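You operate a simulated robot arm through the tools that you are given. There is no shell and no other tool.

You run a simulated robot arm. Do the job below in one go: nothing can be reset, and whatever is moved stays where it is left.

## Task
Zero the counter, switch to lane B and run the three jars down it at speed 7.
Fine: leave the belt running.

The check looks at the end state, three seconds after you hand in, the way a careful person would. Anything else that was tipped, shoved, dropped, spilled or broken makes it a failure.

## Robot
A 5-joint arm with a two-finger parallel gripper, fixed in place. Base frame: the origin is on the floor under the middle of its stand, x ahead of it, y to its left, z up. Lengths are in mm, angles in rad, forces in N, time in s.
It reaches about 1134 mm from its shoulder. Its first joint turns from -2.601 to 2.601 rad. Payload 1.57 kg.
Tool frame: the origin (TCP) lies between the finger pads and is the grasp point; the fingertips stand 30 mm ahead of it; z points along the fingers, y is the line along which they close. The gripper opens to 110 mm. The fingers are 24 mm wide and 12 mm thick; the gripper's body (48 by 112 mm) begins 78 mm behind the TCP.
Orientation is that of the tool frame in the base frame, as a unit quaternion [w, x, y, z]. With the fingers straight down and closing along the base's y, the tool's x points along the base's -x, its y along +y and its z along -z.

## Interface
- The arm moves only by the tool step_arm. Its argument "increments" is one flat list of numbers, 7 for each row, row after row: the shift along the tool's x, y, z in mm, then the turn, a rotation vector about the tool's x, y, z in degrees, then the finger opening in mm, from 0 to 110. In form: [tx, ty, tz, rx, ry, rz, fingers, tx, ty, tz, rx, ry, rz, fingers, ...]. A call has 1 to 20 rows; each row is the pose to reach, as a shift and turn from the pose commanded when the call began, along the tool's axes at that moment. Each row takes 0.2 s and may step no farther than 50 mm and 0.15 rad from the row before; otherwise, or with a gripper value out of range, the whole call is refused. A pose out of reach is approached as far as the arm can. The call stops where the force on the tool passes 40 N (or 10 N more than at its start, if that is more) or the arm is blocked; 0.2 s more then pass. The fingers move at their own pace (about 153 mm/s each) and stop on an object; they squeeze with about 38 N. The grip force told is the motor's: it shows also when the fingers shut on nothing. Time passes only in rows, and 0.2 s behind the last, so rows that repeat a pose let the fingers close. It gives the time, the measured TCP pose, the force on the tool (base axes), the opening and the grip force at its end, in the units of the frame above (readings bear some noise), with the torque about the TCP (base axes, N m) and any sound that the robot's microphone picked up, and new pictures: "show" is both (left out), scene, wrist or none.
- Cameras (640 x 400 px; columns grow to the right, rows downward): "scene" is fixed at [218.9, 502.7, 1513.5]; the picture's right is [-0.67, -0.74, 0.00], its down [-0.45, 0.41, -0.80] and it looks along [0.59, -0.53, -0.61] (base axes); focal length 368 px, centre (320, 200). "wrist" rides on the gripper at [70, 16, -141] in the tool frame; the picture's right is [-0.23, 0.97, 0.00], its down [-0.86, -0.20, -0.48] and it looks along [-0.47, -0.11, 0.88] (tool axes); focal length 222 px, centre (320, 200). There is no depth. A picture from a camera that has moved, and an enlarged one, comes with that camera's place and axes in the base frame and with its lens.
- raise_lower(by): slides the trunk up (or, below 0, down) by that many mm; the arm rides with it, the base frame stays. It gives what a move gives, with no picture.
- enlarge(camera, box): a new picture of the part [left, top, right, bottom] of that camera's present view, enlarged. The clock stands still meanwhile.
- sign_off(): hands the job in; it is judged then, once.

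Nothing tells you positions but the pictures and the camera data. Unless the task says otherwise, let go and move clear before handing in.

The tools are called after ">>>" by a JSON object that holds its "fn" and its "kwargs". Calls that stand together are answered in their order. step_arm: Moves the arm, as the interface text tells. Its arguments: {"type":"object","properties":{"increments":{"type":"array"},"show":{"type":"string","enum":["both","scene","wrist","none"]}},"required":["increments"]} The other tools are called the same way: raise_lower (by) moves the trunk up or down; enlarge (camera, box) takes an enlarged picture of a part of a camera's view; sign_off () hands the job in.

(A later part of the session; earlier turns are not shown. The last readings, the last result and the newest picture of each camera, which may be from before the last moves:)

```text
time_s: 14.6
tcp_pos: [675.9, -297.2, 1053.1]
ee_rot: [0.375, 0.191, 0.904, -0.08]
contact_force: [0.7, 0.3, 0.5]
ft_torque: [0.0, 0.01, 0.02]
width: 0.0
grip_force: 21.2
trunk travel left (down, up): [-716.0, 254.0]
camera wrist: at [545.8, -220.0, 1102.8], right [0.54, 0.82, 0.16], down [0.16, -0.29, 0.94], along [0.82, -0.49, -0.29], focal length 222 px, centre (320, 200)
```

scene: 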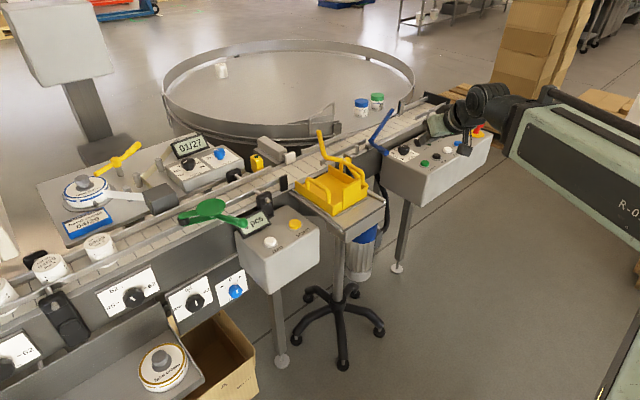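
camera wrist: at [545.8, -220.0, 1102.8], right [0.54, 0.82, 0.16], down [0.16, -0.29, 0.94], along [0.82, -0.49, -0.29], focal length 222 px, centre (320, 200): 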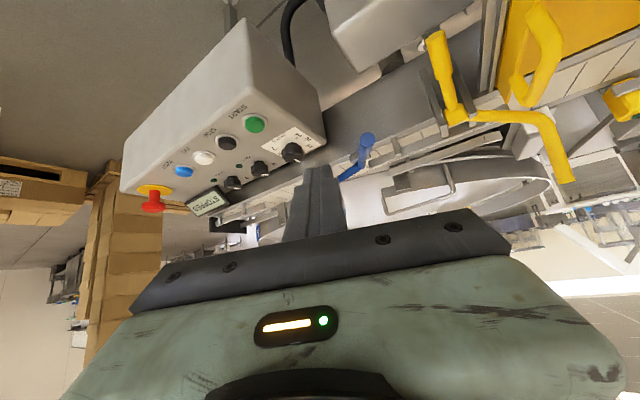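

I'm at a lower viewpoint now. I'll zoom on the conveyor side face, the levers and the discharge end.

>>> {"fn": "enlarge", "kwargs": {"camera": "wrist", "box": [320, 50, 460, 200]}}

>>> {"fn": "enlarge", "kwargs": {"camera": "wrist", "box": [400, 20, 600, 200]}}

>>> {"fn": "enlarge", "kwargs": {"camera": "wrist", "box": [200, 170, 320, 260]}}

>>> {"fn": "enlarge", "kwargs": {"camera": "wrist", "box": [340, 150, 560, 260]}}

>>> {"fn": "enlarge", "kwargs": {"camera": "wrist", "box": [120, 90, 330, 220]}}

```text
2.67 times, centred on (390, 125) of wrist
camera zoom: at [545.8, -220.0, 1102.8], right [0.54, 0.82, 0.16], down [0.16, -0.29, 0.94], along [0.82, -0.49, -0.29], focal length 592 px, centre (133, 400)
```

zoom: 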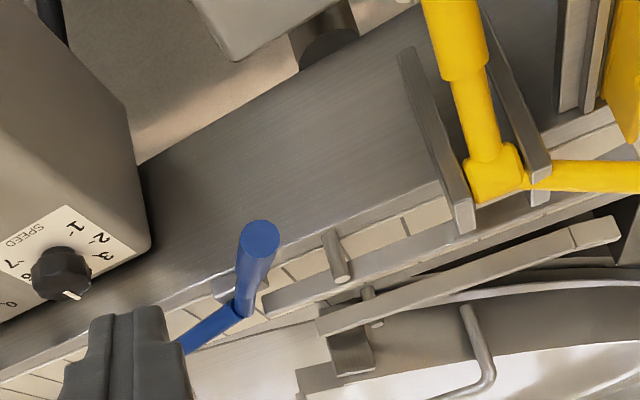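

```text
2.22 times, centred on (500, 110) of wrist
camera zoom: at [545.8, -220.0, 1102.8], right [0.54, 0.82, 0.16], down [0.16, -0.29, 0.94], along [0.82, -0.49, -0.29], focal length 494 px, centre (-80, 400)
```

zoom: 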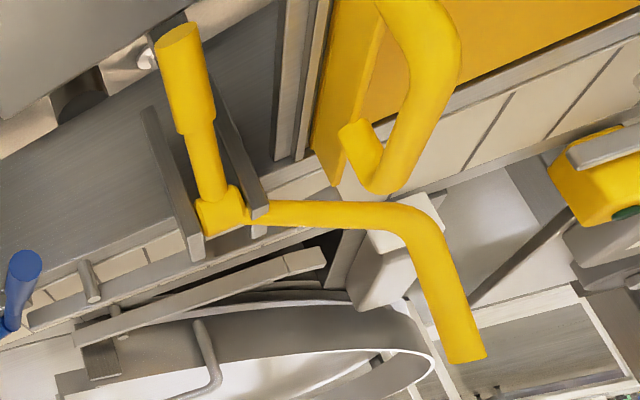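

```text
4.44 times, centred on (260, 215) of wrist
camera zoom: at [545.8, -220.0, 1102.8], right [0.54, 0.82, 0.16], down [0.16, -0.29, 0.94], along [0.82, -0.49, -0.29], focal length 987 px, centre (587, 133)
```

zoom: 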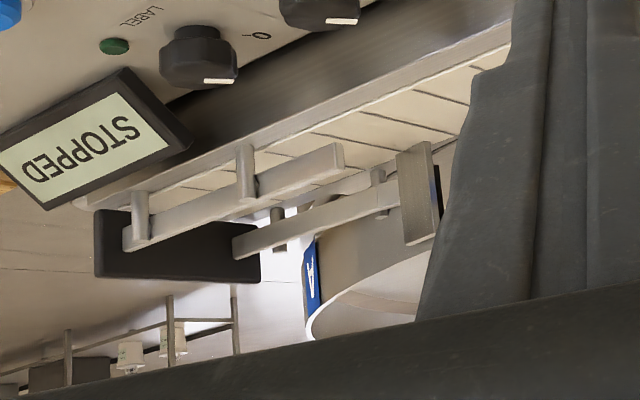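

```text
2.91 times, centred on (450, 205) of wrist
camera zoom: at [545.8, -220.0, 1102.8], right [0.54, 0.82, 0.16], down [0.16, -0.29, 0.94], along [0.82, -0.49, -0.29], focal length 646 px, centre (-58, 186)
```

zoom: 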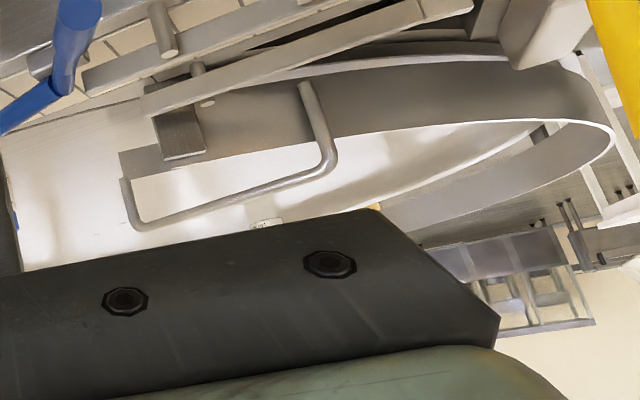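

```text
3.05 times, centred on (225, 155) of wrist
camera zoom: at [545.8, -220.0, 1102.8], right [0.54, 0.82, 0.16], down [0.16, -0.29, 0.94], along [0.82, -0.49, -0.29], focal length 677 px, centre (610, 337)
```

zoom: 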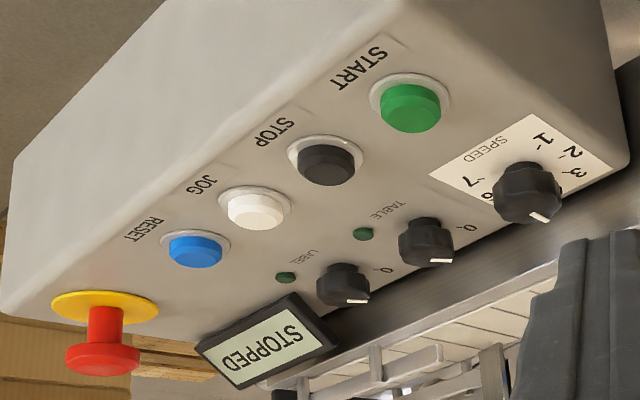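

I've found a blue sign with "A" at the turntable opening. I'll enlarge it further and look for the "B" sign.

>>> {"fn": "enlarge", "kwargs": {"camera": "wrist", "box": [245, 195, 300, 245]}}

>>> {"fn": "enlarge", "kwargs": {"camera": "scene", "box": [390, 60, 460, 130]}}

>>> {"fn": "enlarge", "kwargs": {"camera": "wrist", "box": [200, 195, 270, 250]}}

```text
8.00 times, centred on (272, 220) of wrist
camera zoom: at [545.8, -220.0, 1102.8], right [0.54, 0.82, 0.16], down [0.16, -0.29, 0.94], along [0.82, -0.49, -0.29], focal length 1777 px, centre (700, 40)
```

zoom: 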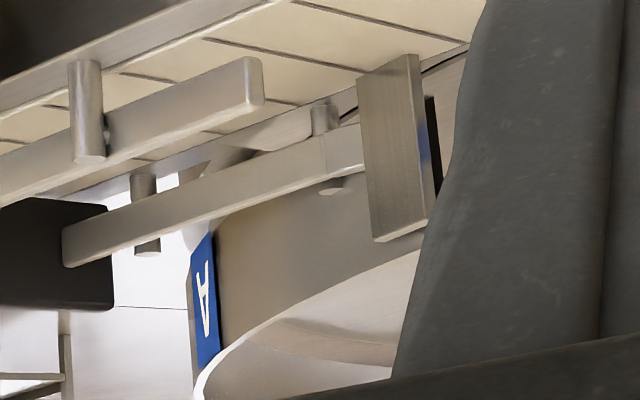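

```text
5.71 times, centred on (425, 95) of scene
camera zoom: at [218.9, 502.7, 1513.5], right [-0.67, -0.74, 0.0], down [-0.45, 0.41, -0.8], along [0.59, -0.53, -0.61], focal length 2103 px, centre (-280, 800)
```

zoom: 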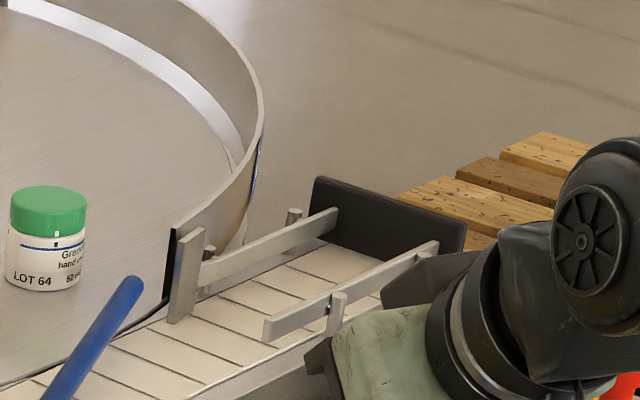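

```text
7.27 times, centred on (235, 222) of wrist
camera zoom: at [545.8, -220.0, 1102.8], right [0.54, 0.82, 0.16], down [0.16, -0.29, 0.94], along [0.82, -0.49, -0.29], focal length 1615 px, centre (938, 36)
```

zoom: 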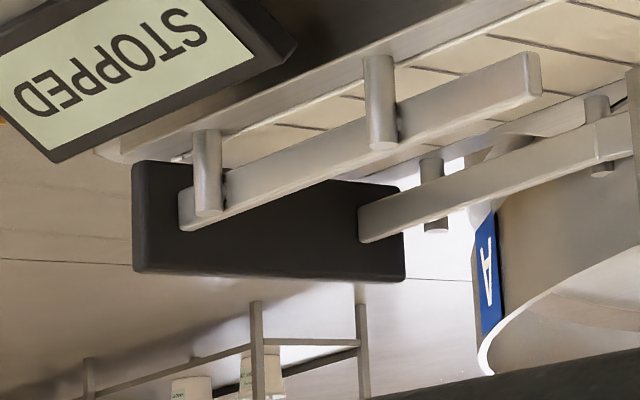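

Sign "A" sits on the turntable wall just past its opening. I'll swing further right to view the discharge end and look for "B".

>>> {"fn": "step_arm", "kwargs": {"increments": [1.1, -48.9, -1.1, 2.69, 0, 2.69, 0, 4.6, -97.6, -4.6, 5.37, 0, 5.37, 0, 10.3, -145.9, -10.3, 8.06, 0, 8.06, 0, 18.3, -193.5, -18.3, 10.75, 0, 10.75, 0, 28.4, -240.3, -28.4, 13.44, 0, 13.44, 0, 40.8, -286.0, -40.8, 16.12, 0, 16.12, 0], "show": "wrist"}}

>>> {"fn": "enlarge", "kwargs": {"camera": "wrist", "box": [260, 120, 520, 260]}}

```text
time_s: 16.0
tcp_pos: [506.0, -531.9, 1053.3]
ee_rot: [0.352, 0.368, 0.847, -0.154]
contact_force: [0.8, 0.3, -0.5]
ft_torque: [0.0, 0.0, 0.0]
width: 0.0
grip_force: 21.5
out of reach, approached as far as the arm can: row 4, 5
trunk travel left (down, up): [-716.0, 254.0]
camera wrist: at [415.7, -411.2, 1102.9], right [0.82, 0.55, 0.16], down [0.04, -0.33, 0.94], along [0.57, -0.77, -0.29], focal length 222 px, centre (320, 200)
```

wrist: 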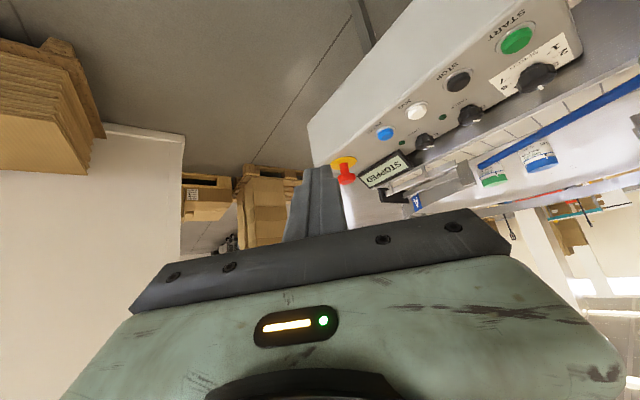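

```text
2.46 times, centred on (390, 190) of wrist
camera zoom: at [415.7, -411.2, 1102.9], right [0.82, 0.55, 0.16], down [0.04, -0.33, 0.94], along [0.57, -0.77, -0.29], focal length 547 px, centre (148, 225)
```

zoom: 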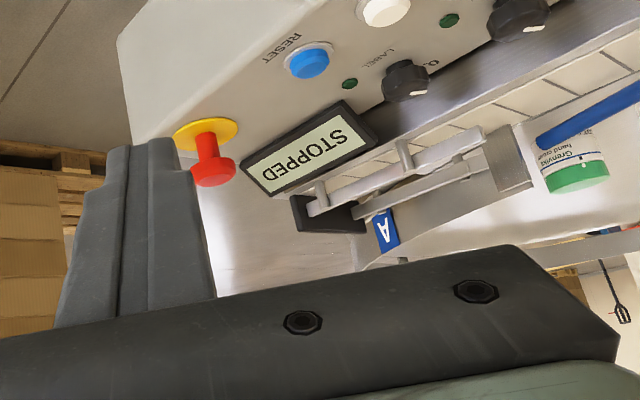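

>>> {"fn": "enlarge", "kwargs": {"camera": "wrist", "box": [370, 160, 480, 220]}}

>>> {"fn": "enlarge", "kwargs": {"camera": "wrist", "box": [480, 60, 640, 260]}}

>>> {"fn": "enlarge", "kwargs": {"camera": "wrist", "box": [470, 0, 600, 110]}}

>>> {"fn": "enlarge", "kwargs": {"camera": "wrist", "box": [330, 60, 500, 200]}}

```text
5.82 times, centred on (425, 190) of wrist
camera zoom: at [415.7, -411.2, 1102.9], right [0.82, 0.55, 0.16], down [0.04, -0.33, 0.94], along [0.57, -0.77, -0.29], focal length 1292 px, centre (-291, 258)
```

zoom: 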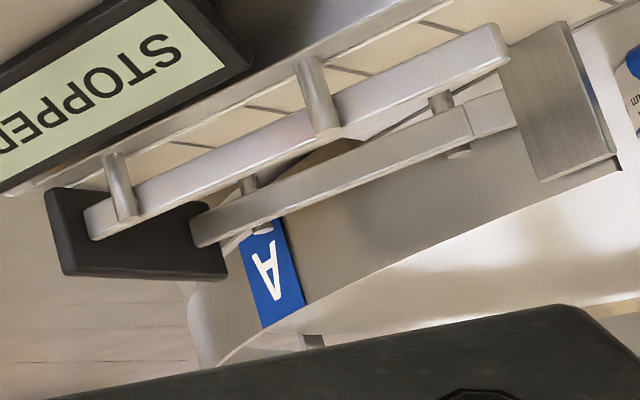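

```text
2.00 times, centred on (560, 160) of wrist
camera zoom: at [415.7, -411.2, 1102.9], right [0.82, 0.55, 0.16], down [0.04, -0.33, 0.94], along [0.57, -0.77, -0.29], focal length 444 px, centre (-160, 280)
```

zoom: 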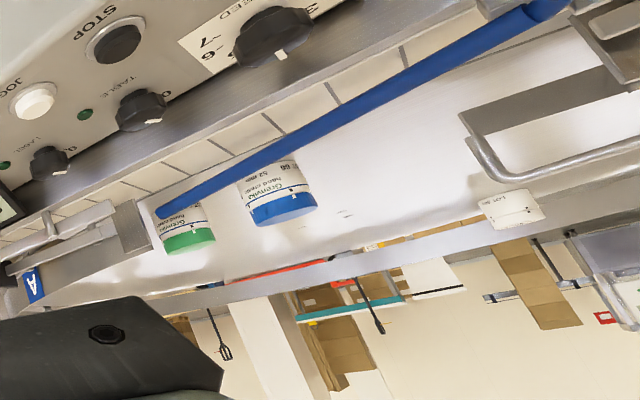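

```text
3.64 times, centred on (535, 55) of wrist
camera zoom: at [415.7, -411.2, 1102.9], right [0.82, 0.55, 0.16], down [0.04, -0.33, 0.94], along [0.57, -0.77, -0.29], focal length 808 px, centre (-462, 727)
```

zoom: 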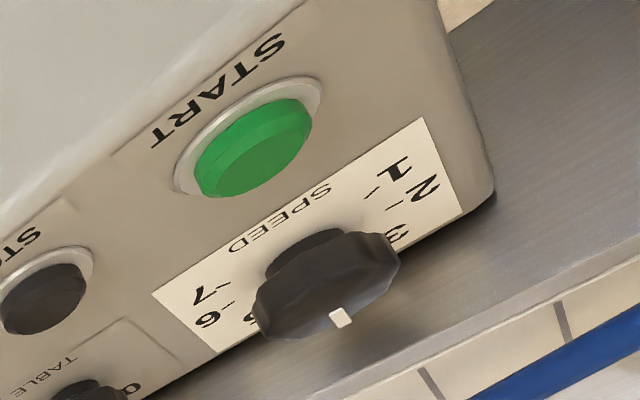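

```text
2.86 times, centred on (415, 130) of wrist
camera zoom: at [415.7, -411.2, 1102.9], right [0.82, 0.55, 0.16], down [0.04, -0.33, 0.94], along [0.57, -0.77, -0.29], focal length 635 px, centre (49, 400)
```

zoom: 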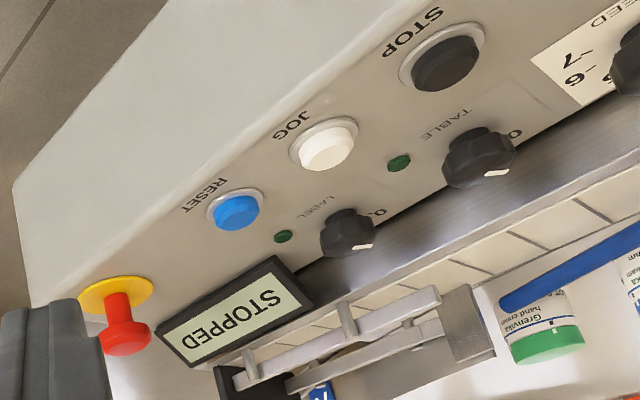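

Findings so far:
- The "A" sign belongs to the turntable side, which the blue bar feeds now. Lane B should therefore be the straight run to the end stop.
- The blue pivot is at about (909, -343, 932), the handle tip at (803, -288, 953) and the bar tip at (1011, -575, 938).
- The lane centre is at x≈942 and the jar tops are at z≈975.

Next I'll check that the green arm leaves the lane clear, looking from above.

>>> {"fn": "raise_lower", "kwargs": {"by": 150}}

>>> {"fn": "step_arm", "kwargs": {"increments": [14, 0, 1, 0, 8, 0, 0, 28, 0, 2, 0, 16, 0, 0, 42, 0, 3, 0, 24, 0, 0, 56, 0, 4, 0, 32, 0, 0, 67, 0, 4, 0, 40, 0, 0], "show": "none"}}

```text
time_s: 17.7
tcp_pos: [506.4, -531.7, 1204.0]
ee_rot: [0.352, 0.366, 0.848, -0.153]
contact_force: [0.3, 0.3, -0.2]
ft_torque: [0.01, -0.01, 0.0]
width: 0.2
grip_force: 20.9
trunk travel left (down, up): [-866.0, 104.0]
```

```text
time_s: 18.9
tcp_pos: [473.9, -500.3, 1133.6]
ee_rot: [0.04, 0.396, 0.917, -0.019]
contact_force: [-0.4, -0.9, 0.4]
ft_torque: [-0.01, -0.02, -0.01]
width: 0.0
grip_force: 21.4
out of reach, approached as far as the arm can: row 1, 2, 3, 4, 5
trunk travel left (down, up): [-866.0, 104.0]
```

The tool is near vertical now. I'll sweep left to φ≈18° and extend out above the green arm to look straight down.

>>> {"fn": "step_arm", "kwargs": {"increments": [1.7, 48.1, -0.1, -0.35, 0, -3.98, 0, 6.7, 96.0, -0.6, -0.7, 0, -7.97, 0, 15, 143.5, -1.3, -1.04, 0, -11.95, 0, 26.6, 190.2, -2.3, -1.39, 0, -15.94, 0, 41.4, 236.0, -3.6, -1.74, 0, -19.92, 0, 59.5, 280.6, -5.2, -2.09, 0, -23.9, 0, 80.5, 323.9, -7, -2.44, 0, -27.9, 0, 104.4, 365.6, -9.1, -2.78, 0, -31.9, 0, 131.3, 405.6, -11.5, -3.13, 0, -35.9, 0, 160.8, 443.5, -14, -3.48, 0, -39.8, 0, 192.9, 479.3, -16.9, -3.83, 0, -43.8, 0, 227.4, 512.8, -19.9, -4.18, 0, -47.8, 0, 264.1, 543.7, -23.1, -4.52, 0, -51.8, 0, 303, 572.0, -26.5, -4.87, 0, -55.8, 0, 343.6, 597.6, -30, -5.22, 0, -59.8, 0, 385.9, 620.2, -33.7, -5.57, 0, -63.7, 0, 366.3, 660.6, -32, -5.57, 0, -63.7, 0, 346.7, 701.0, -30.3, -5.57, 0, -63.7, 0, 327.1, 741.4, -28.6, -5.57, 0, -63.7, 0, 307.5, 781.8, -26.9, -5.57, 0, -63.7, 0], "show": "both"}}

```text
time_s: 23.1
tcp_pos: [836.2, 260.6, 1133.6]
ee_rot: [0.043, -0.149, 0.988, 0.005]
contact_force: [0.6, -1.0, -0.6]
ft_torque: [0.01, -0.01, -0.01]
width: 0.0
grip_force: 21.2
out of reach, approached as far as the arm can: row 11, 13, 14, 15, 16, 17, 18
trunk travel left (down, up): [-866.0, 104.0]
camera wrist: at [754.0, 253.1, 1267.7], right [-0.07, 1.0, 0.02], down [0.83, 0.05, 0.55], along [0.55, 0.05, -0.83], focal length 222 px, centre (320, 200)
```

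scene: 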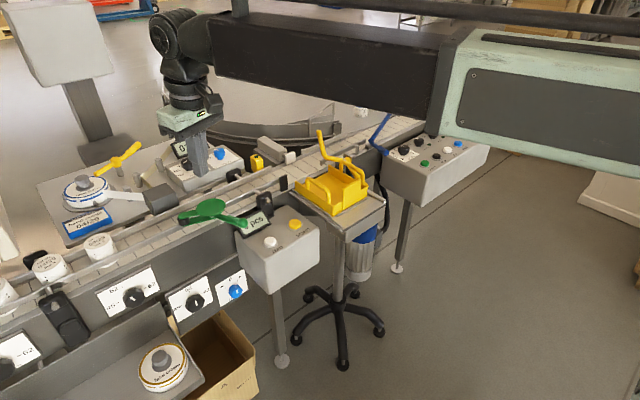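
wrist: 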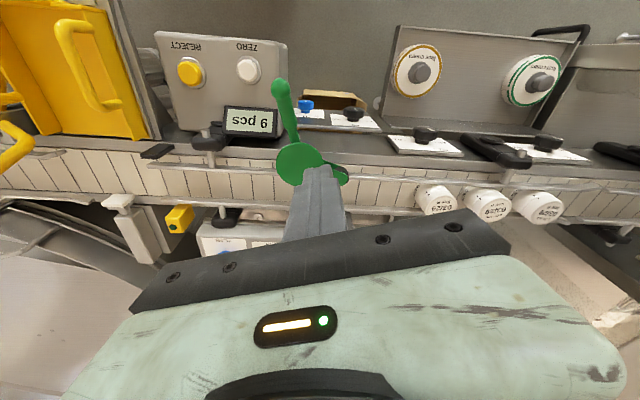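

>>> {"fn": "enlarge", "kwargs": {"camera": "wrist", "box": [240, 70, 400, 220]}}

>>> {"fn": "enlarge", "kwargs": {"camera": "wrist", "box": [90, 120, 300, 260]}}

>>> {"fn": "enlarge", "kwargs": {"camera": "wrist", "box": [340, 100, 600, 240]}}

>>> {"fn": "enlarge", "kwargs": {"camera": "wrist", "box": [130, 20, 310, 150]}}

```text
2.67 times, centred on (320, 145) of wrist
camera zoom: at [754.0, 253.1, 1267.7], right [-0.07, 1.0, 0.02], down [0.83, 0.05, 0.55], along [0.55, 0.05, -0.83], focal length 592 px, centre (320, 347)
```

zoom: 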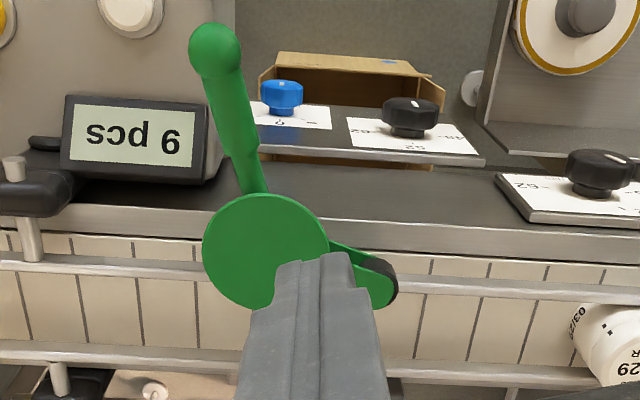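

```text
2.86 times, centred on (195, 190) of wrist
camera zoom: at [754.0, 253.1, 1267.7], right [-0.07, 1.0, 0.02], down [0.83, 0.05, 0.55], along [0.55, 0.05, -0.83], focal length 635 px, centre (677, 229)
```

zoom: 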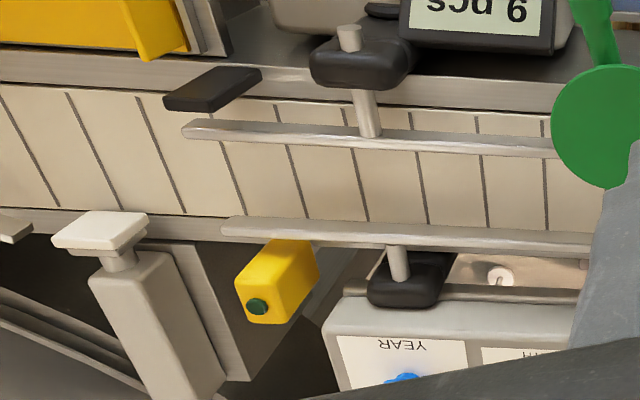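

```text
2.46 times, centred on (470, 170) of wrist
camera zoom: at [754.0, 253.1, 1267.7], right [-0.07, 1.0, 0.02], down [0.83, 0.05, 0.55], along [0.55, 0.05, -0.83], focal length 547 px, centre (-49, 274)
```

zoom: 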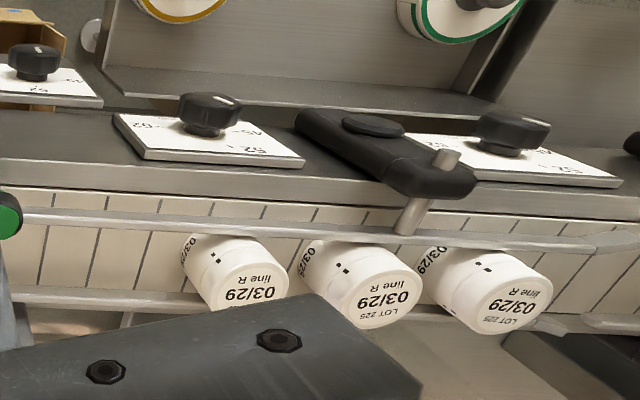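

```text
3.08 times, centred on (220, 85) of wrist
camera zoom: at [754.0, 253.1, 1267.7], right [-0.07, 1.0, 0.02], down [0.83, 0.05, 0.55], along [0.55, 0.05, -0.83], focal length 684 px, centre (628, 554)
```

zoom: 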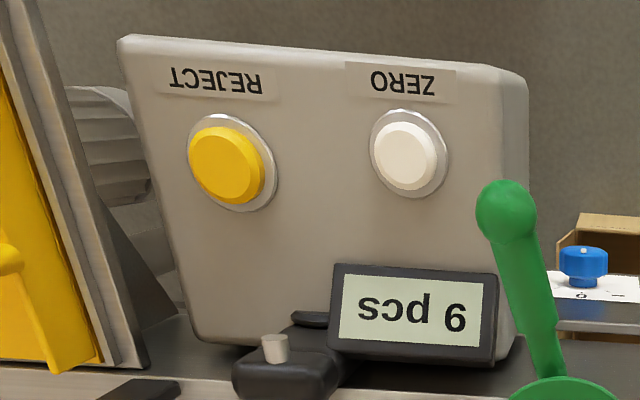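

>>> {"fn": "enlarge", "kwargs": {"camera": "scene", "box": [170, 195, 220, 235]}}

>>> {"fn": "enlarge", "kwargs": {"camera": "wrist", "box": [270, 130, 370, 200]}}

```text
10.00 times, centred on (195, 215) of scene
camera zoom: at [218.9, 502.7, 1513.5], right [-0.67, -0.74, 0.0], down [-0.45, 0.41, -0.8], along [0.59, -0.53, -0.61], focal length 3681 px, centre (1570, 50)
```

zoom: 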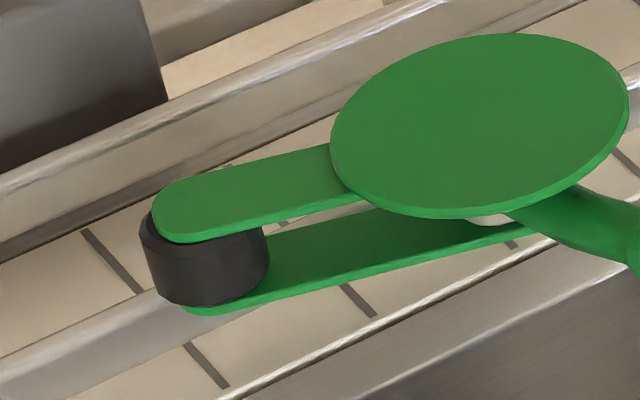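

```text
5.71 times, centred on (320, 165) of wrist
camera zoom: at [754.0, 253.1, 1267.7], right [-0.07, 1.0, 0.02], down [0.83, 0.05, 0.55], along [0.55, 0.05, -0.83], focal length 1269 px, centre (320, 400)
```

zoom: 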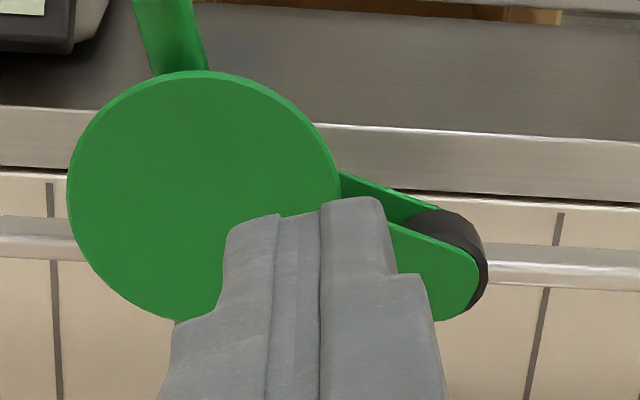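

I'll shift sideways so the finger no longer hides the roller, then triangulate its clearance.

>>> {"fn": "step_arm", "kwargs": {"increments": [0.8, 38.2, -0.1, -0.22, 0, -2.49, 0, 3.3, 76.3, -0.3, -0.43, 0, -4.98, 0, 7.5, 114.3, -0.7, -0.65, 0, -7.47, 0, 13.3, 152.1, -1.2, -0.87, 0, -9.96, 0], "show": "wrist"}}

>>> {"fn": "enlarge", "kwargs": {"camera": "wrist", "box": [150, 60, 310, 200]}}

>>> {"fn": "enlarge", "kwargs": {"camera": "wrist", "box": [240, 110, 460, 240]}}

```text
time_s: 24.1
tcp_pos: [777.5, 405.2, 1133.5]
ee_rot: [0.042, -0.233, 0.971, 0.008]
contact_force: [-0.7, 1.2, -0.4]
ft_torque: [-0.03, -0.02, 0.01]
width: 0.1
grip_force: 21.4
out of reach, approached as far as the arm can: row 4
trunk travel left (down, up): [-866.0, 104.0]
camera wrist: at [697.3, 382.4, 1268.1], right [-0.24, 0.97, 0.02], down [0.81, 0.19, 0.55], along [0.53, 0.15, -0.83], focal length 222 px, centre (320, 200)
```

wrist: 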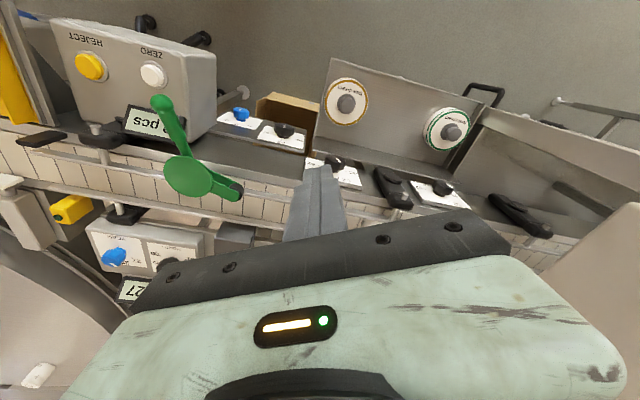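

```text
2.86 times, centred on (230, 130) of wrist
camera zoom: at [697.3, 382.4, 1268.1], right [-0.24, 0.97, 0.02], down [0.81, 0.19, 0.55], along [0.53, 0.15, -0.83], focal length 635 px, centre (577, 400)
```

zoom: 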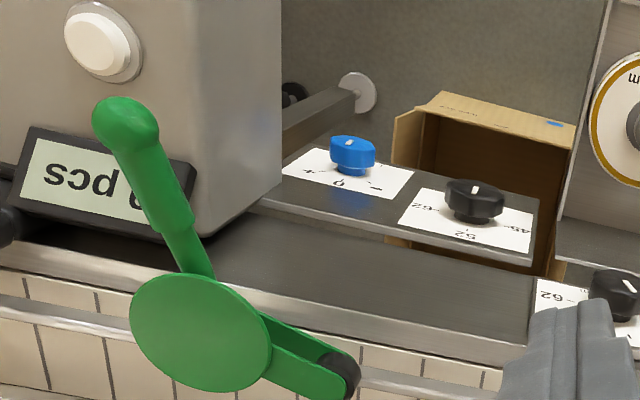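

```text
2.91 times, centred on (350, 175) of wrist
camera zoom: at [697.3, 382.4, 1268.1], right [-0.24, 0.97, 0.02], down [0.81, 0.19, 0.55], along [0.53, 0.15, -0.83], focal length 646 px, centre (233, 273)
```

zoom: 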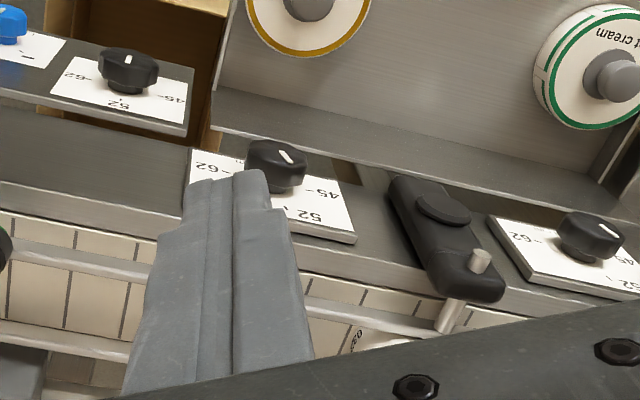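

The roller's far edge is close to the jar path, so I'll take a view from nearly above the lane, looking along +y, to compare its x position with the jars without parallax.

>>> {"fn": "step_arm", "kwargs": {"increments": [-9.5, -20.9, -1.1, -0.34, 0.56, -7.8, 0, -19, -41.8, -2.1, -0.68, 1.12, -15.6, 0, -28.4, -62.7, -3.2, -1.02, 1.68, -23.4, 0, -37.9, -83.6, -4.3, -1.37, 2.25, -31.2, 0, -47.4, -104.5, -5.3, -1.71, 2.81, -39, 0, -56.9, -125.4, -6.4, -2.05, 3.37, -46.8, 0, -66.3, -146.3, -7.4, -2.39, 3.93, -54.6, 0, -75.8, -167.2, -8.5, -2.73, 4.49, -62.4, 0], "show": "wrist"}}

>>> {"fn": "enlarge", "kwargs": {"camera": "wrist", "box": [220, 60, 420, 260]}}

```text
time_s: 25.9
tcp_pos: [901.6, 280.5, 1133.5]
ee_rot: [-0.001, -0.706, 0.709, 0.0]
contact_force: [-0.6, 0.3, 0.5]
ft_torque: [-0.03, 0.01, 0.02]
width: 0.1
grip_force: 21.4
out of reach, approached as far as the arm can: row 1, 2, 3, 4, 5, 6, 7, 8
trunk travel left (down, up): [-866.0, 104.0]
camera wrist: at [884.6, 211.2, 1273.9], right [-0.97, 0.23, 0.0], down [0.2, 0.86, 0.48], along [0.11, 0.46, -0.88], focal length 222 px, centre (320, 200)
```

wrist: 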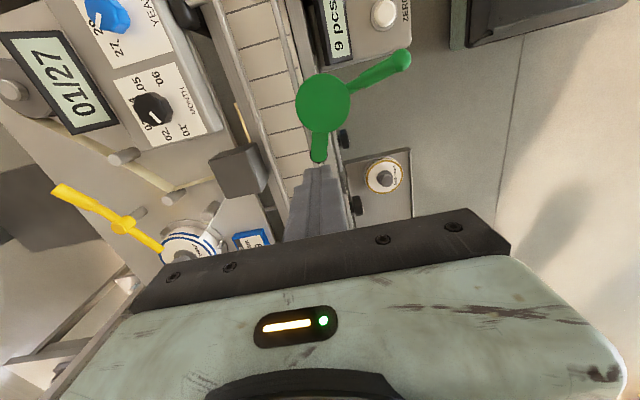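

```text
2.00 times, centred on (320, 160) of wrist
camera zoom: at [884.6, 211.2, 1273.9], right [-0.97, 0.23, 0.0], down [0.2, 0.86, 0.48], along [0.11, 0.46, -0.88], focal length 444 px, centre (320, 280)
```

zoom: 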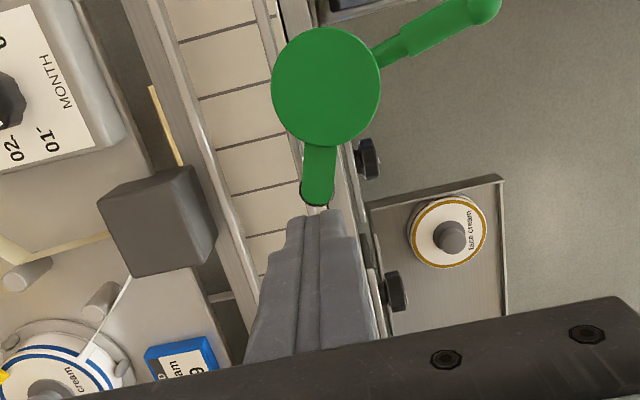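

>>> {"fn": "enlarge", "kwargs": {"camera": "wrist", "box": [260, 60, 360, 170]}}

>>> {"fn": "enlarge", "kwargs": {"camera": "wrist", "box": [295, 125, 345, 175]}}

```text
3.64 times, centred on (310, 115) of wrist
camera zoom: at [884.6, 211.2, 1273.9], right [-0.97, 0.23, 0.0], down [0.2, 0.86, 0.48], along [0.11, 0.46, -0.88], focal length 808 px, centre (356, 509)
```

zoom: 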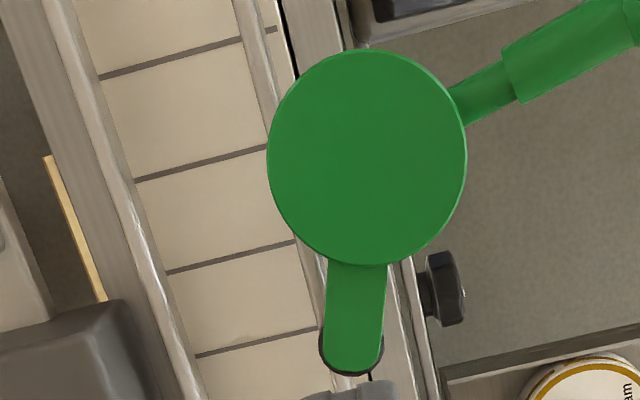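

```text
8.00 times, centred on (320, 150) of wrist
camera zoom: at [884.6, 211.2, 1273.9], right [-0.97, 0.23, 0.0], down [0.2, 0.86, 0.48], along [0.11, 0.46, -0.88], focal length 1777 px, centre (320, 600)
```

zoom: 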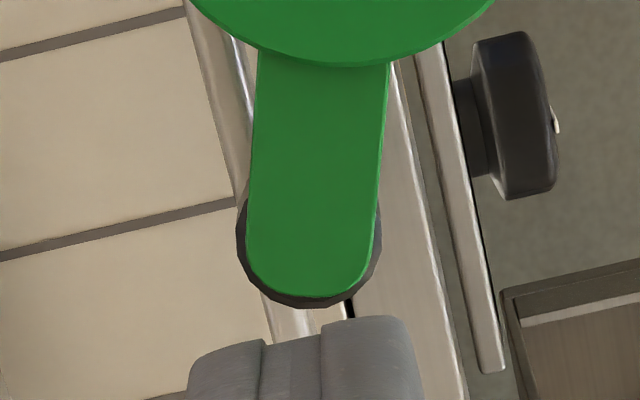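

The roller's far edge is flush with the rail's inner face, so the jars can pass. The counter box top is flat at about z≈875, with ZERO at about (783, 153, 883). The fingers now close along x, which keeps the gripper body clear of the green ball at (794, 212, 972). I'll move above ZERO and check.

>>> {"fn": "step_arm", "kwargs": {"increments": [31.9, 29.7, 0, 0, 0, 0, 0, 63.8, 59.3, 0, 0, 0, 0, 0, 95.6, 89, 0, 0, 0, 0, 0, 127.5, 118.6, 0, 0, 0, 0, 0, 127.5, 118.6, 45, 0, 0, 0, 0, 127.5, 118.6, 90, 0, 0, 0, 0, 127.5, 118.6, 135, 0, 0, 0, 0, 127.5, 118.6, 170, 0, 0, 0, 0], "show": "both"}}

>>> {"fn": "enlarge", "kwargs": {"camera": "scene", "box": [220, 150, 340, 270]}}

>>> {"fn": "enlarge", "kwargs": {"camera": "wrist", "box": [240, 60, 400, 220]}}

```text
time_s: 27.7
tcp_pos: [782.3, 153.9, 1132.8]
ee_rot: [-0.002, -0.704, 0.71, -0.002]
contact_force: [0.3, -0.8, 0.3]
ft_torque: [0.01, -0.04, 0.0]
width: 0.2
grip_force: 21.4
out of reach, approached as far as the arm can: row 5, 6, 7, 8
trunk travel left (down, up): [-866.0, 104.0]
camera wrist: at [765.0, 86.3, 1274.0], right [-0.97, 0.23, 0.0], down [0.21, 0.85, 0.48], along [0.11, 0.46, -0.88], focal length 222 px, centre (320, 200)
```

scene: 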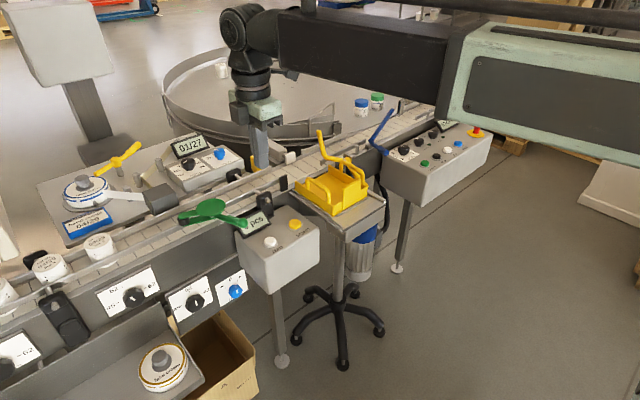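
wrist: 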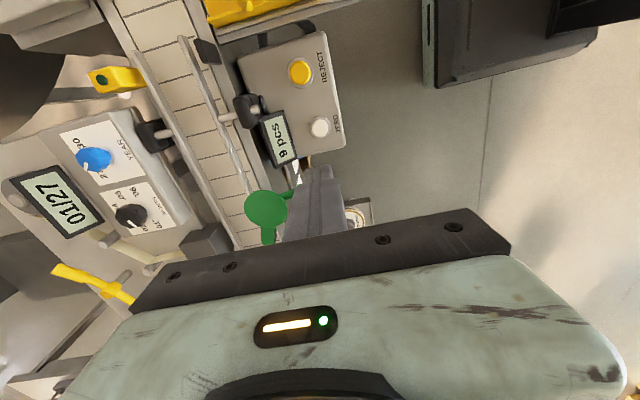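

```text
3.33 times, centred on (280, 210) of scene
camera zoom: at [218.9, 502.7, 1513.5], right [-0.67, -0.74, 0.0], down [-0.45, 0.41, -0.8], along [0.59, -0.53, -0.61], focal length 1227 px, centre (453, 167)
```

zoom: 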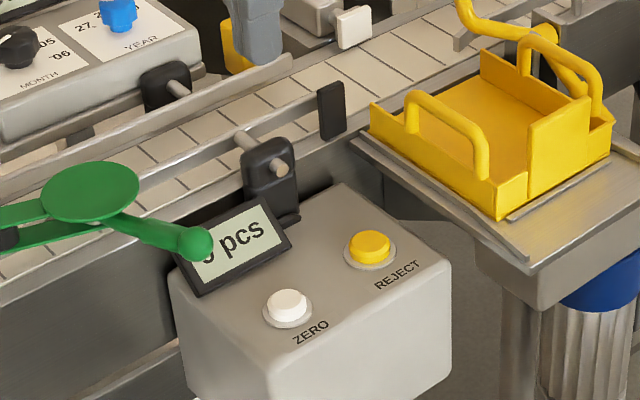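

```text
2.50 times, centred on (320, 140) of wrist
camera zoom: at [765.0, 86.3, 1274.0], right [-0.97, 0.23, 0.0], down [0.21, 0.85, 0.48], along [0.11, 0.46, -0.88], focal length 555 px, centre (320, 350)
```

zoom: 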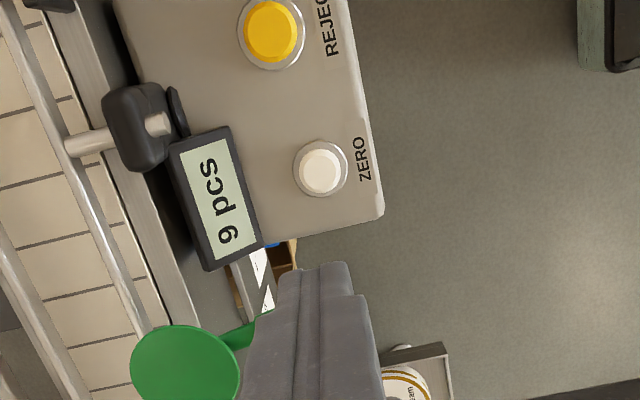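

The arm can't reach lower than this at the present trunk height. I'll lift the arm 80 mm and then lower the trunk, which leaves the arm room for a controlled downward press on ZERO.

>>> {"fn": "step_arm", "kwargs": {"increments": [-1, 1, -40, 0, 0, 0, 0, -1, 1, -80, 0, 0, 0, 0], "show": "none"}}

>>> {"fn": "raise_lower", "kwargs": {"by": -250}}

>>> {"fn": "step_arm", "kwargs": {"increments": [0, 0, 0, 0, 0, 0, 0], "show": "both"}}

>>> {"fn": "enlarge", "kwargs": {"camera": "scene", "box": [220, 150, 340, 270]}}

```text
time_s: 28.3
tcp_pos: [780.9, 154.0, 1133.3]
ee_rot: [-0.001, -0.704, 0.71, -0.001]
contact_force: [-0.9, -0.1, 0.2]
ft_torque: [0.03, 0.02, -0.02]
width: 0.3
grip_force: 21.6
out of reach, approached as far as the arm can: row 1, 2
trunk travel left (down, up): [-866.0, 104.0]
```

```text
time_s: 30.4
tcp_pos: [776.0, 152.9, 914.8]
ee_rot: [0.003, -0.703, 0.711, -0.004]
contact_force: [-19.6, -3.7, 76.6]
ft_torque: [0.02, 0.78, 0.02]
width: 0.0
grip_force: 21.0
trunk travel left (down, up): [-641.0, 329.0]
heard: click
stopped: the force on the tool passed its limit at 338 N (the readings are from after the stop); the commanded pose is now the measured one
```

```text
time_s: 30.8
tcp_pos: [777.3, 153.4, 915.3]
ee_rot: [0.004, -0.704, 0.71, -0.003]
contact_force: [-25.4, -5.7, 79.5]
ft_torque: [-0.04, 1.03, 0.06]
width: 0.0
grip_force: 20.8
trunk travel left (down, up): [-641.0, 329.0]
camera wrist: at [758.3, 84.8, 1055.8], right [-0.97, 0.24, -0.01], down [0.2, 0.85, 0.48], along [0.12, 0.46, -0.88], focal length 222 px, centre (320, 200)
```

scene: 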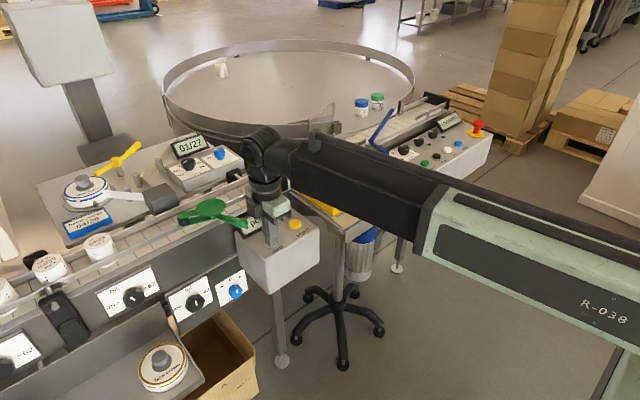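
wrist: 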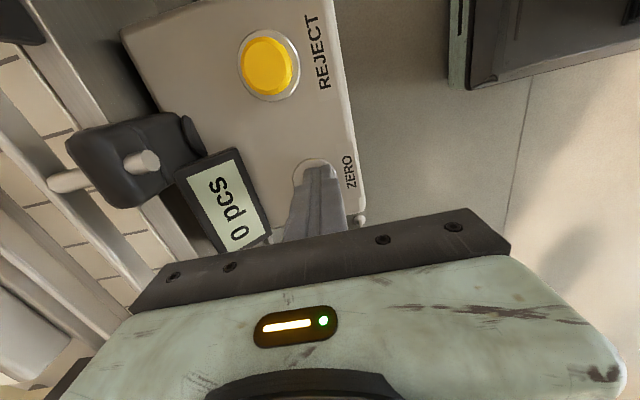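

```text
3.33 times, centred on (280, 210) of scene
camera zoom: at [218.9, 502.7, 1513.5], right [-0.67, -0.74, 0.0], down [-0.45, 0.41, -0.8], along [0.59, -0.53, -0.61], focal length 1227 px, centre (453, 167)
```

zoom: 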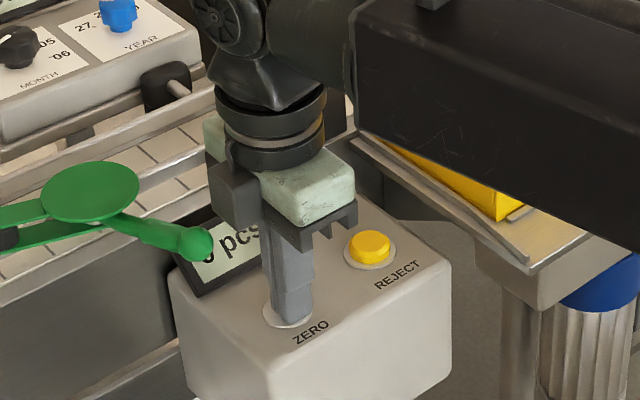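

I should have waited for the first result before lowering: the arm's height comes only from the trunk and wrist pitch, so the press on ZERO was harder than I meant. It clicked, the counter reads "0 pcs", and nothing looks damaged. I'll raise off the button now and check.

>>> {"fn": "raise_lower", "kwargs": {"by": 200}}

```text
time_s: 33.0
tcp_pos: [785.9, 154.9, 1107.5]
ee_rot: [0.003, -0.704, 0.71, -0.003]
contact_force: [0.2, 0.2, 0.3]
ft_torque: [-0.02, 0.03, 0.0]
width: 0.0
grip_force: 21.5
trunk travel left (down, up): [-841.0, 129.0]
```

>>> {"fn": "step_arm", "kwargs": {"increments": [0, 0, 0, 0, 0, 0, 0], "show": "both"}}

>>> {"fn": "enlarge", "kwargs": {"camera": "scene", "box": [220, 150, 340, 270]}}

>>> {"fn": "enlarge", "kwargs": {"camera": "wrist", "box": [220, 20, 380, 180]}}

>>> {"fn": "enlarge", "kwargs": {"camera": "scene", "box": [370, 80, 500, 200]}}

```text
time_s: 33.4
tcp_pos: [784.3, 154.7, 1108.4]
ee_rot: [0.003, -0.703, 0.711, -0.003]
contact_force: [-0.5, 0.7, 0.1]
ft_torque: [0.0, 0.0, -0.03]
width: 0.1
grip_force: 21.7
trunk travel left (down, up): [-841.0, 129.0]
camera wrist: at [766.9, 86.5, 1248.9], right [-0.97, 0.24, -0.01], down [0.2, 0.85, 0.48], along [0.12, 0.46, -0.88], focal length 222 px, centre (320, 200)
```

scene: 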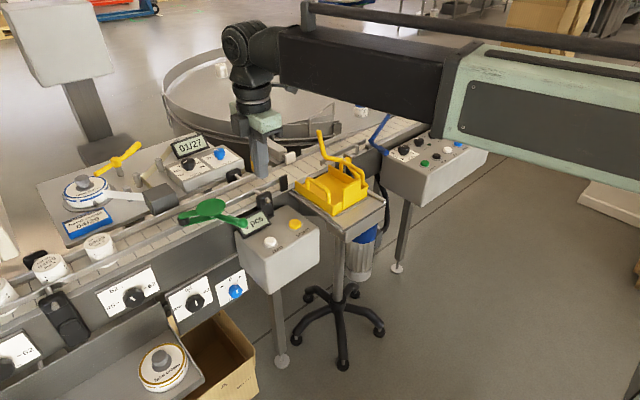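
wrist: 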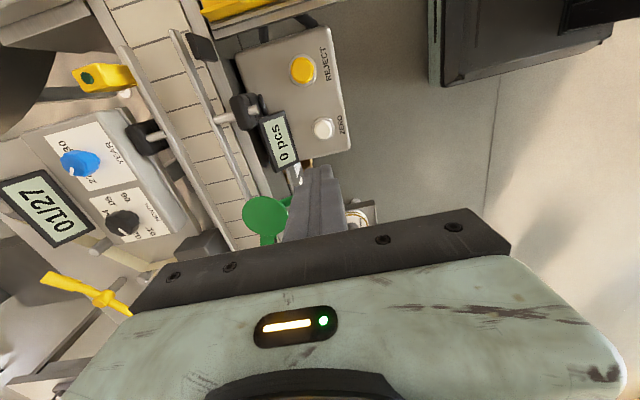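

```text
3.33 times, centred on (280, 210) of scene
camera zoom: at [218.9, 502.7, 1513.5], right [-0.67, -0.74, 0.0], down [-0.45, 0.41, -0.8], along [0.59, -0.53, -0.61], focal length 1227 px, centre (453, 167)
```

zoom: 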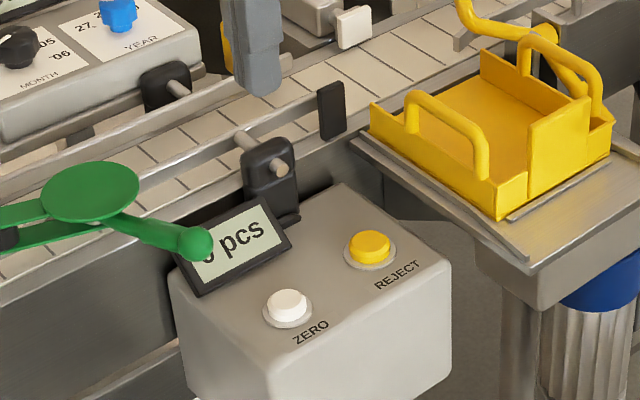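

```text
2.50 times, centred on (300, 100) of wrist
camera zoom: at [766.9, 86.5, 1248.9], right [-0.97, 0.24, -0.01], down [0.2, 0.85, 0.48], along [0.12, 0.46, -0.88], focal length 555 px, centre (370, 450)
```

zoom: 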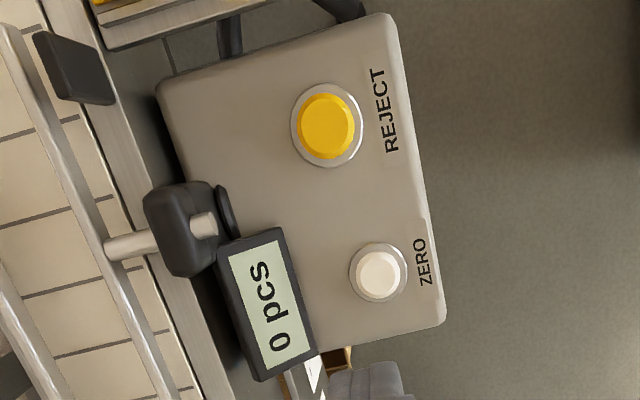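

```text
3.33 times, centred on (435, 140) of scene
camera zoom: at [218.9, 502.7, 1513.5], right [-0.67, -0.74, 0.0], down [-0.45, 0.41, -0.8], along [0.59, -0.53, -0.61], focal length 1227 px, centre (-63, 400)
```

zoom: 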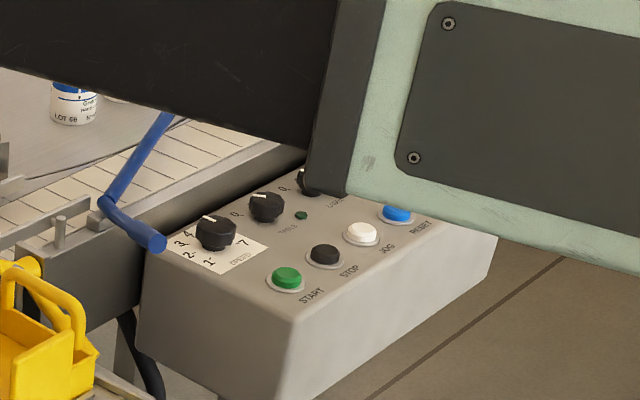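

The counter reads 0 and the button has popped back up. The arm behaves as lift + yaw + telescoping reach + pitch + roll, so height is set by the trunk. Next is the blue lever: I'll move above its handle at about (825, -300), with the fingers open across it, still at a safe height.

>>> {"fn": "step_arm", "kwargs": {"increments": [30.2, -3.0, 0, 0, 0, 7.78, 64, 60.5, -6.1, 0, 0, 0, 15.57, 64, 90.7, -9.1, 0, 0, 0, 23.35, 64, 121, -12.2, 0, 0, 0, 31.13, 64, 151.2, -15.2, 0, 0, 0, 38.92, 64, 181.5, -18.3, 0, 0, 0, 46.7, 64, 211.7, -21.3, 0, 0, 0, 54.48, 64, 242, -24.4, 0, 0, 0, 62.27, 64, 272.2, -27.4, 0, 0, 0, 70.05, 64, 302.5, -30.5, 0, 0, 0, 77.83, 64, 332.7, -33.5, 0, 0, 0, 85.62, 64, 363, -36.6, 0, 0, 0, 93.4, 64, 393.2, -39.6, 0, 0, 0, 101.18, 64, 423.5, -42.7, 0, 0, 0, 108.97, 64, 453.7, -45.7, 0, 0, 0, 116.75, 64], "show": "both"}}

```text
time_s: 36.6
tcp_pos: [825.4, -300.8, 1108.8]
ee_rot: [0.005, 0.237, 0.971, 0.0]
contact_force: [-0.1, 0.3, 0.0]
ft_torque: [-0.02, -0.02, 0.01]
width: 64.1
grip_force: 0.1
trunk travel left (down, up): [-841.0, 129.0]
camera wrist: at [769.1, -253.4, 1248.4], right [0.65, 0.76, 0.01], down [0.66, -0.57, 0.48], along [0.37, -0.31, -0.87], focal length 222 px, centre (320, 200)
```

scene: 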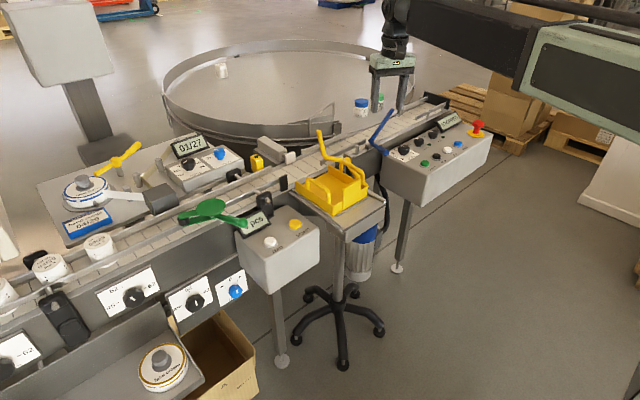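
wrist: 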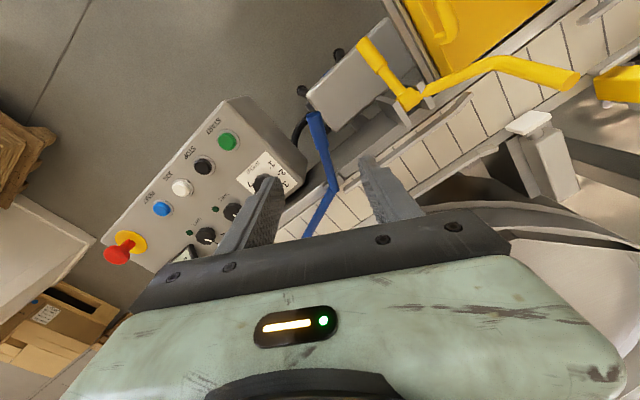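

The fingers straddle the blue handle from above. I'll enlarge to refine the lever, knob and panel positions before lowering.

>>> {"fn": "enlarge", "kwargs": {"camera": "wrist", "box": [240, 90, 420, 240]}}

>>> {"fn": "enlarge", "kwargs": {"camera": "wrist", "box": [140, 90, 310, 250]}}

>>> {"fn": "enlarge", "kwargs": {"camera": "wrist", "box": [330, 20, 500, 180]}}

```text
2.67 times, centred on (330, 165) of wrist
camera zoom: at [769.1, -253.4, 1248.4], right [0.65, 0.76, 0.01], down [0.66, -0.57, 0.48], along [0.37, -0.31, -0.87], focal length 592 px, centre (293, 293)
```

zoom: 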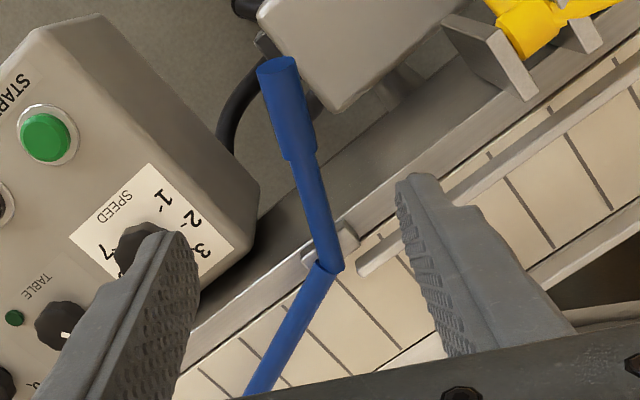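

```text
2.50 times, centred on (225, 170) of wrist
camera zoom: at [769.1, -253.4, 1248.4], right [0.65, 0.76, 0.01], down [0.66, -0.57, 0.48], along [0.37, -0.31, -0.87], focal length 555 px, centre (558, 275)
```

zoom: 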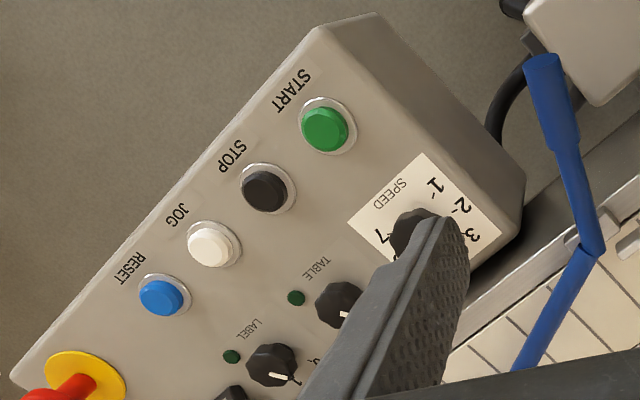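

```text
2.50 times, centred on (415, 100) of wrist
camera zoom: at [769.1, -253.4, 1248.4], right [0.65, 0.76, 0.01], down [0.66, -0.57, 0.48], along [0.37, -0.31, -0.87], focal length 555 px, centre (82, 450)
```

zoom: 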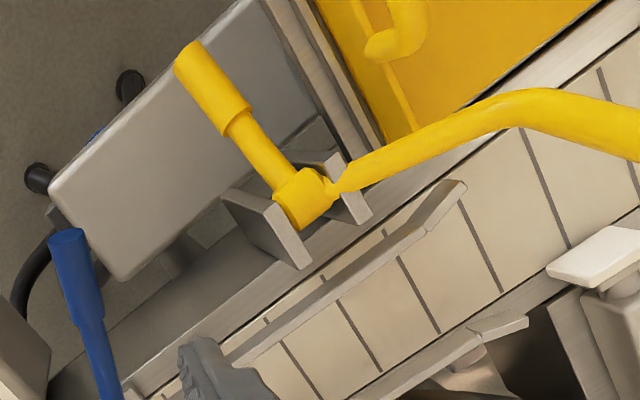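

The tray-stand box under the handle tops out at z≈792, so there's room to lower. I'll bring the open fingers down around the blue handle, which sits at z≈950 here.

>>> {"fn": "raise_lower", "kwargs": {"by": -110}}

```text
time_s: 38.0
tcp_pos: [825.7, -300.6, 998.5]
ee_rot: [0.005, 0.235, 0.972, 0.001]
contact_force: [-0.2, -0.3, -0.3]
ft_torque: [0.0, -0.02, -0.02]
width: 64.0
grip_force: 0.1
trunk travel left (down, up): [-731.0, 239.0]
```

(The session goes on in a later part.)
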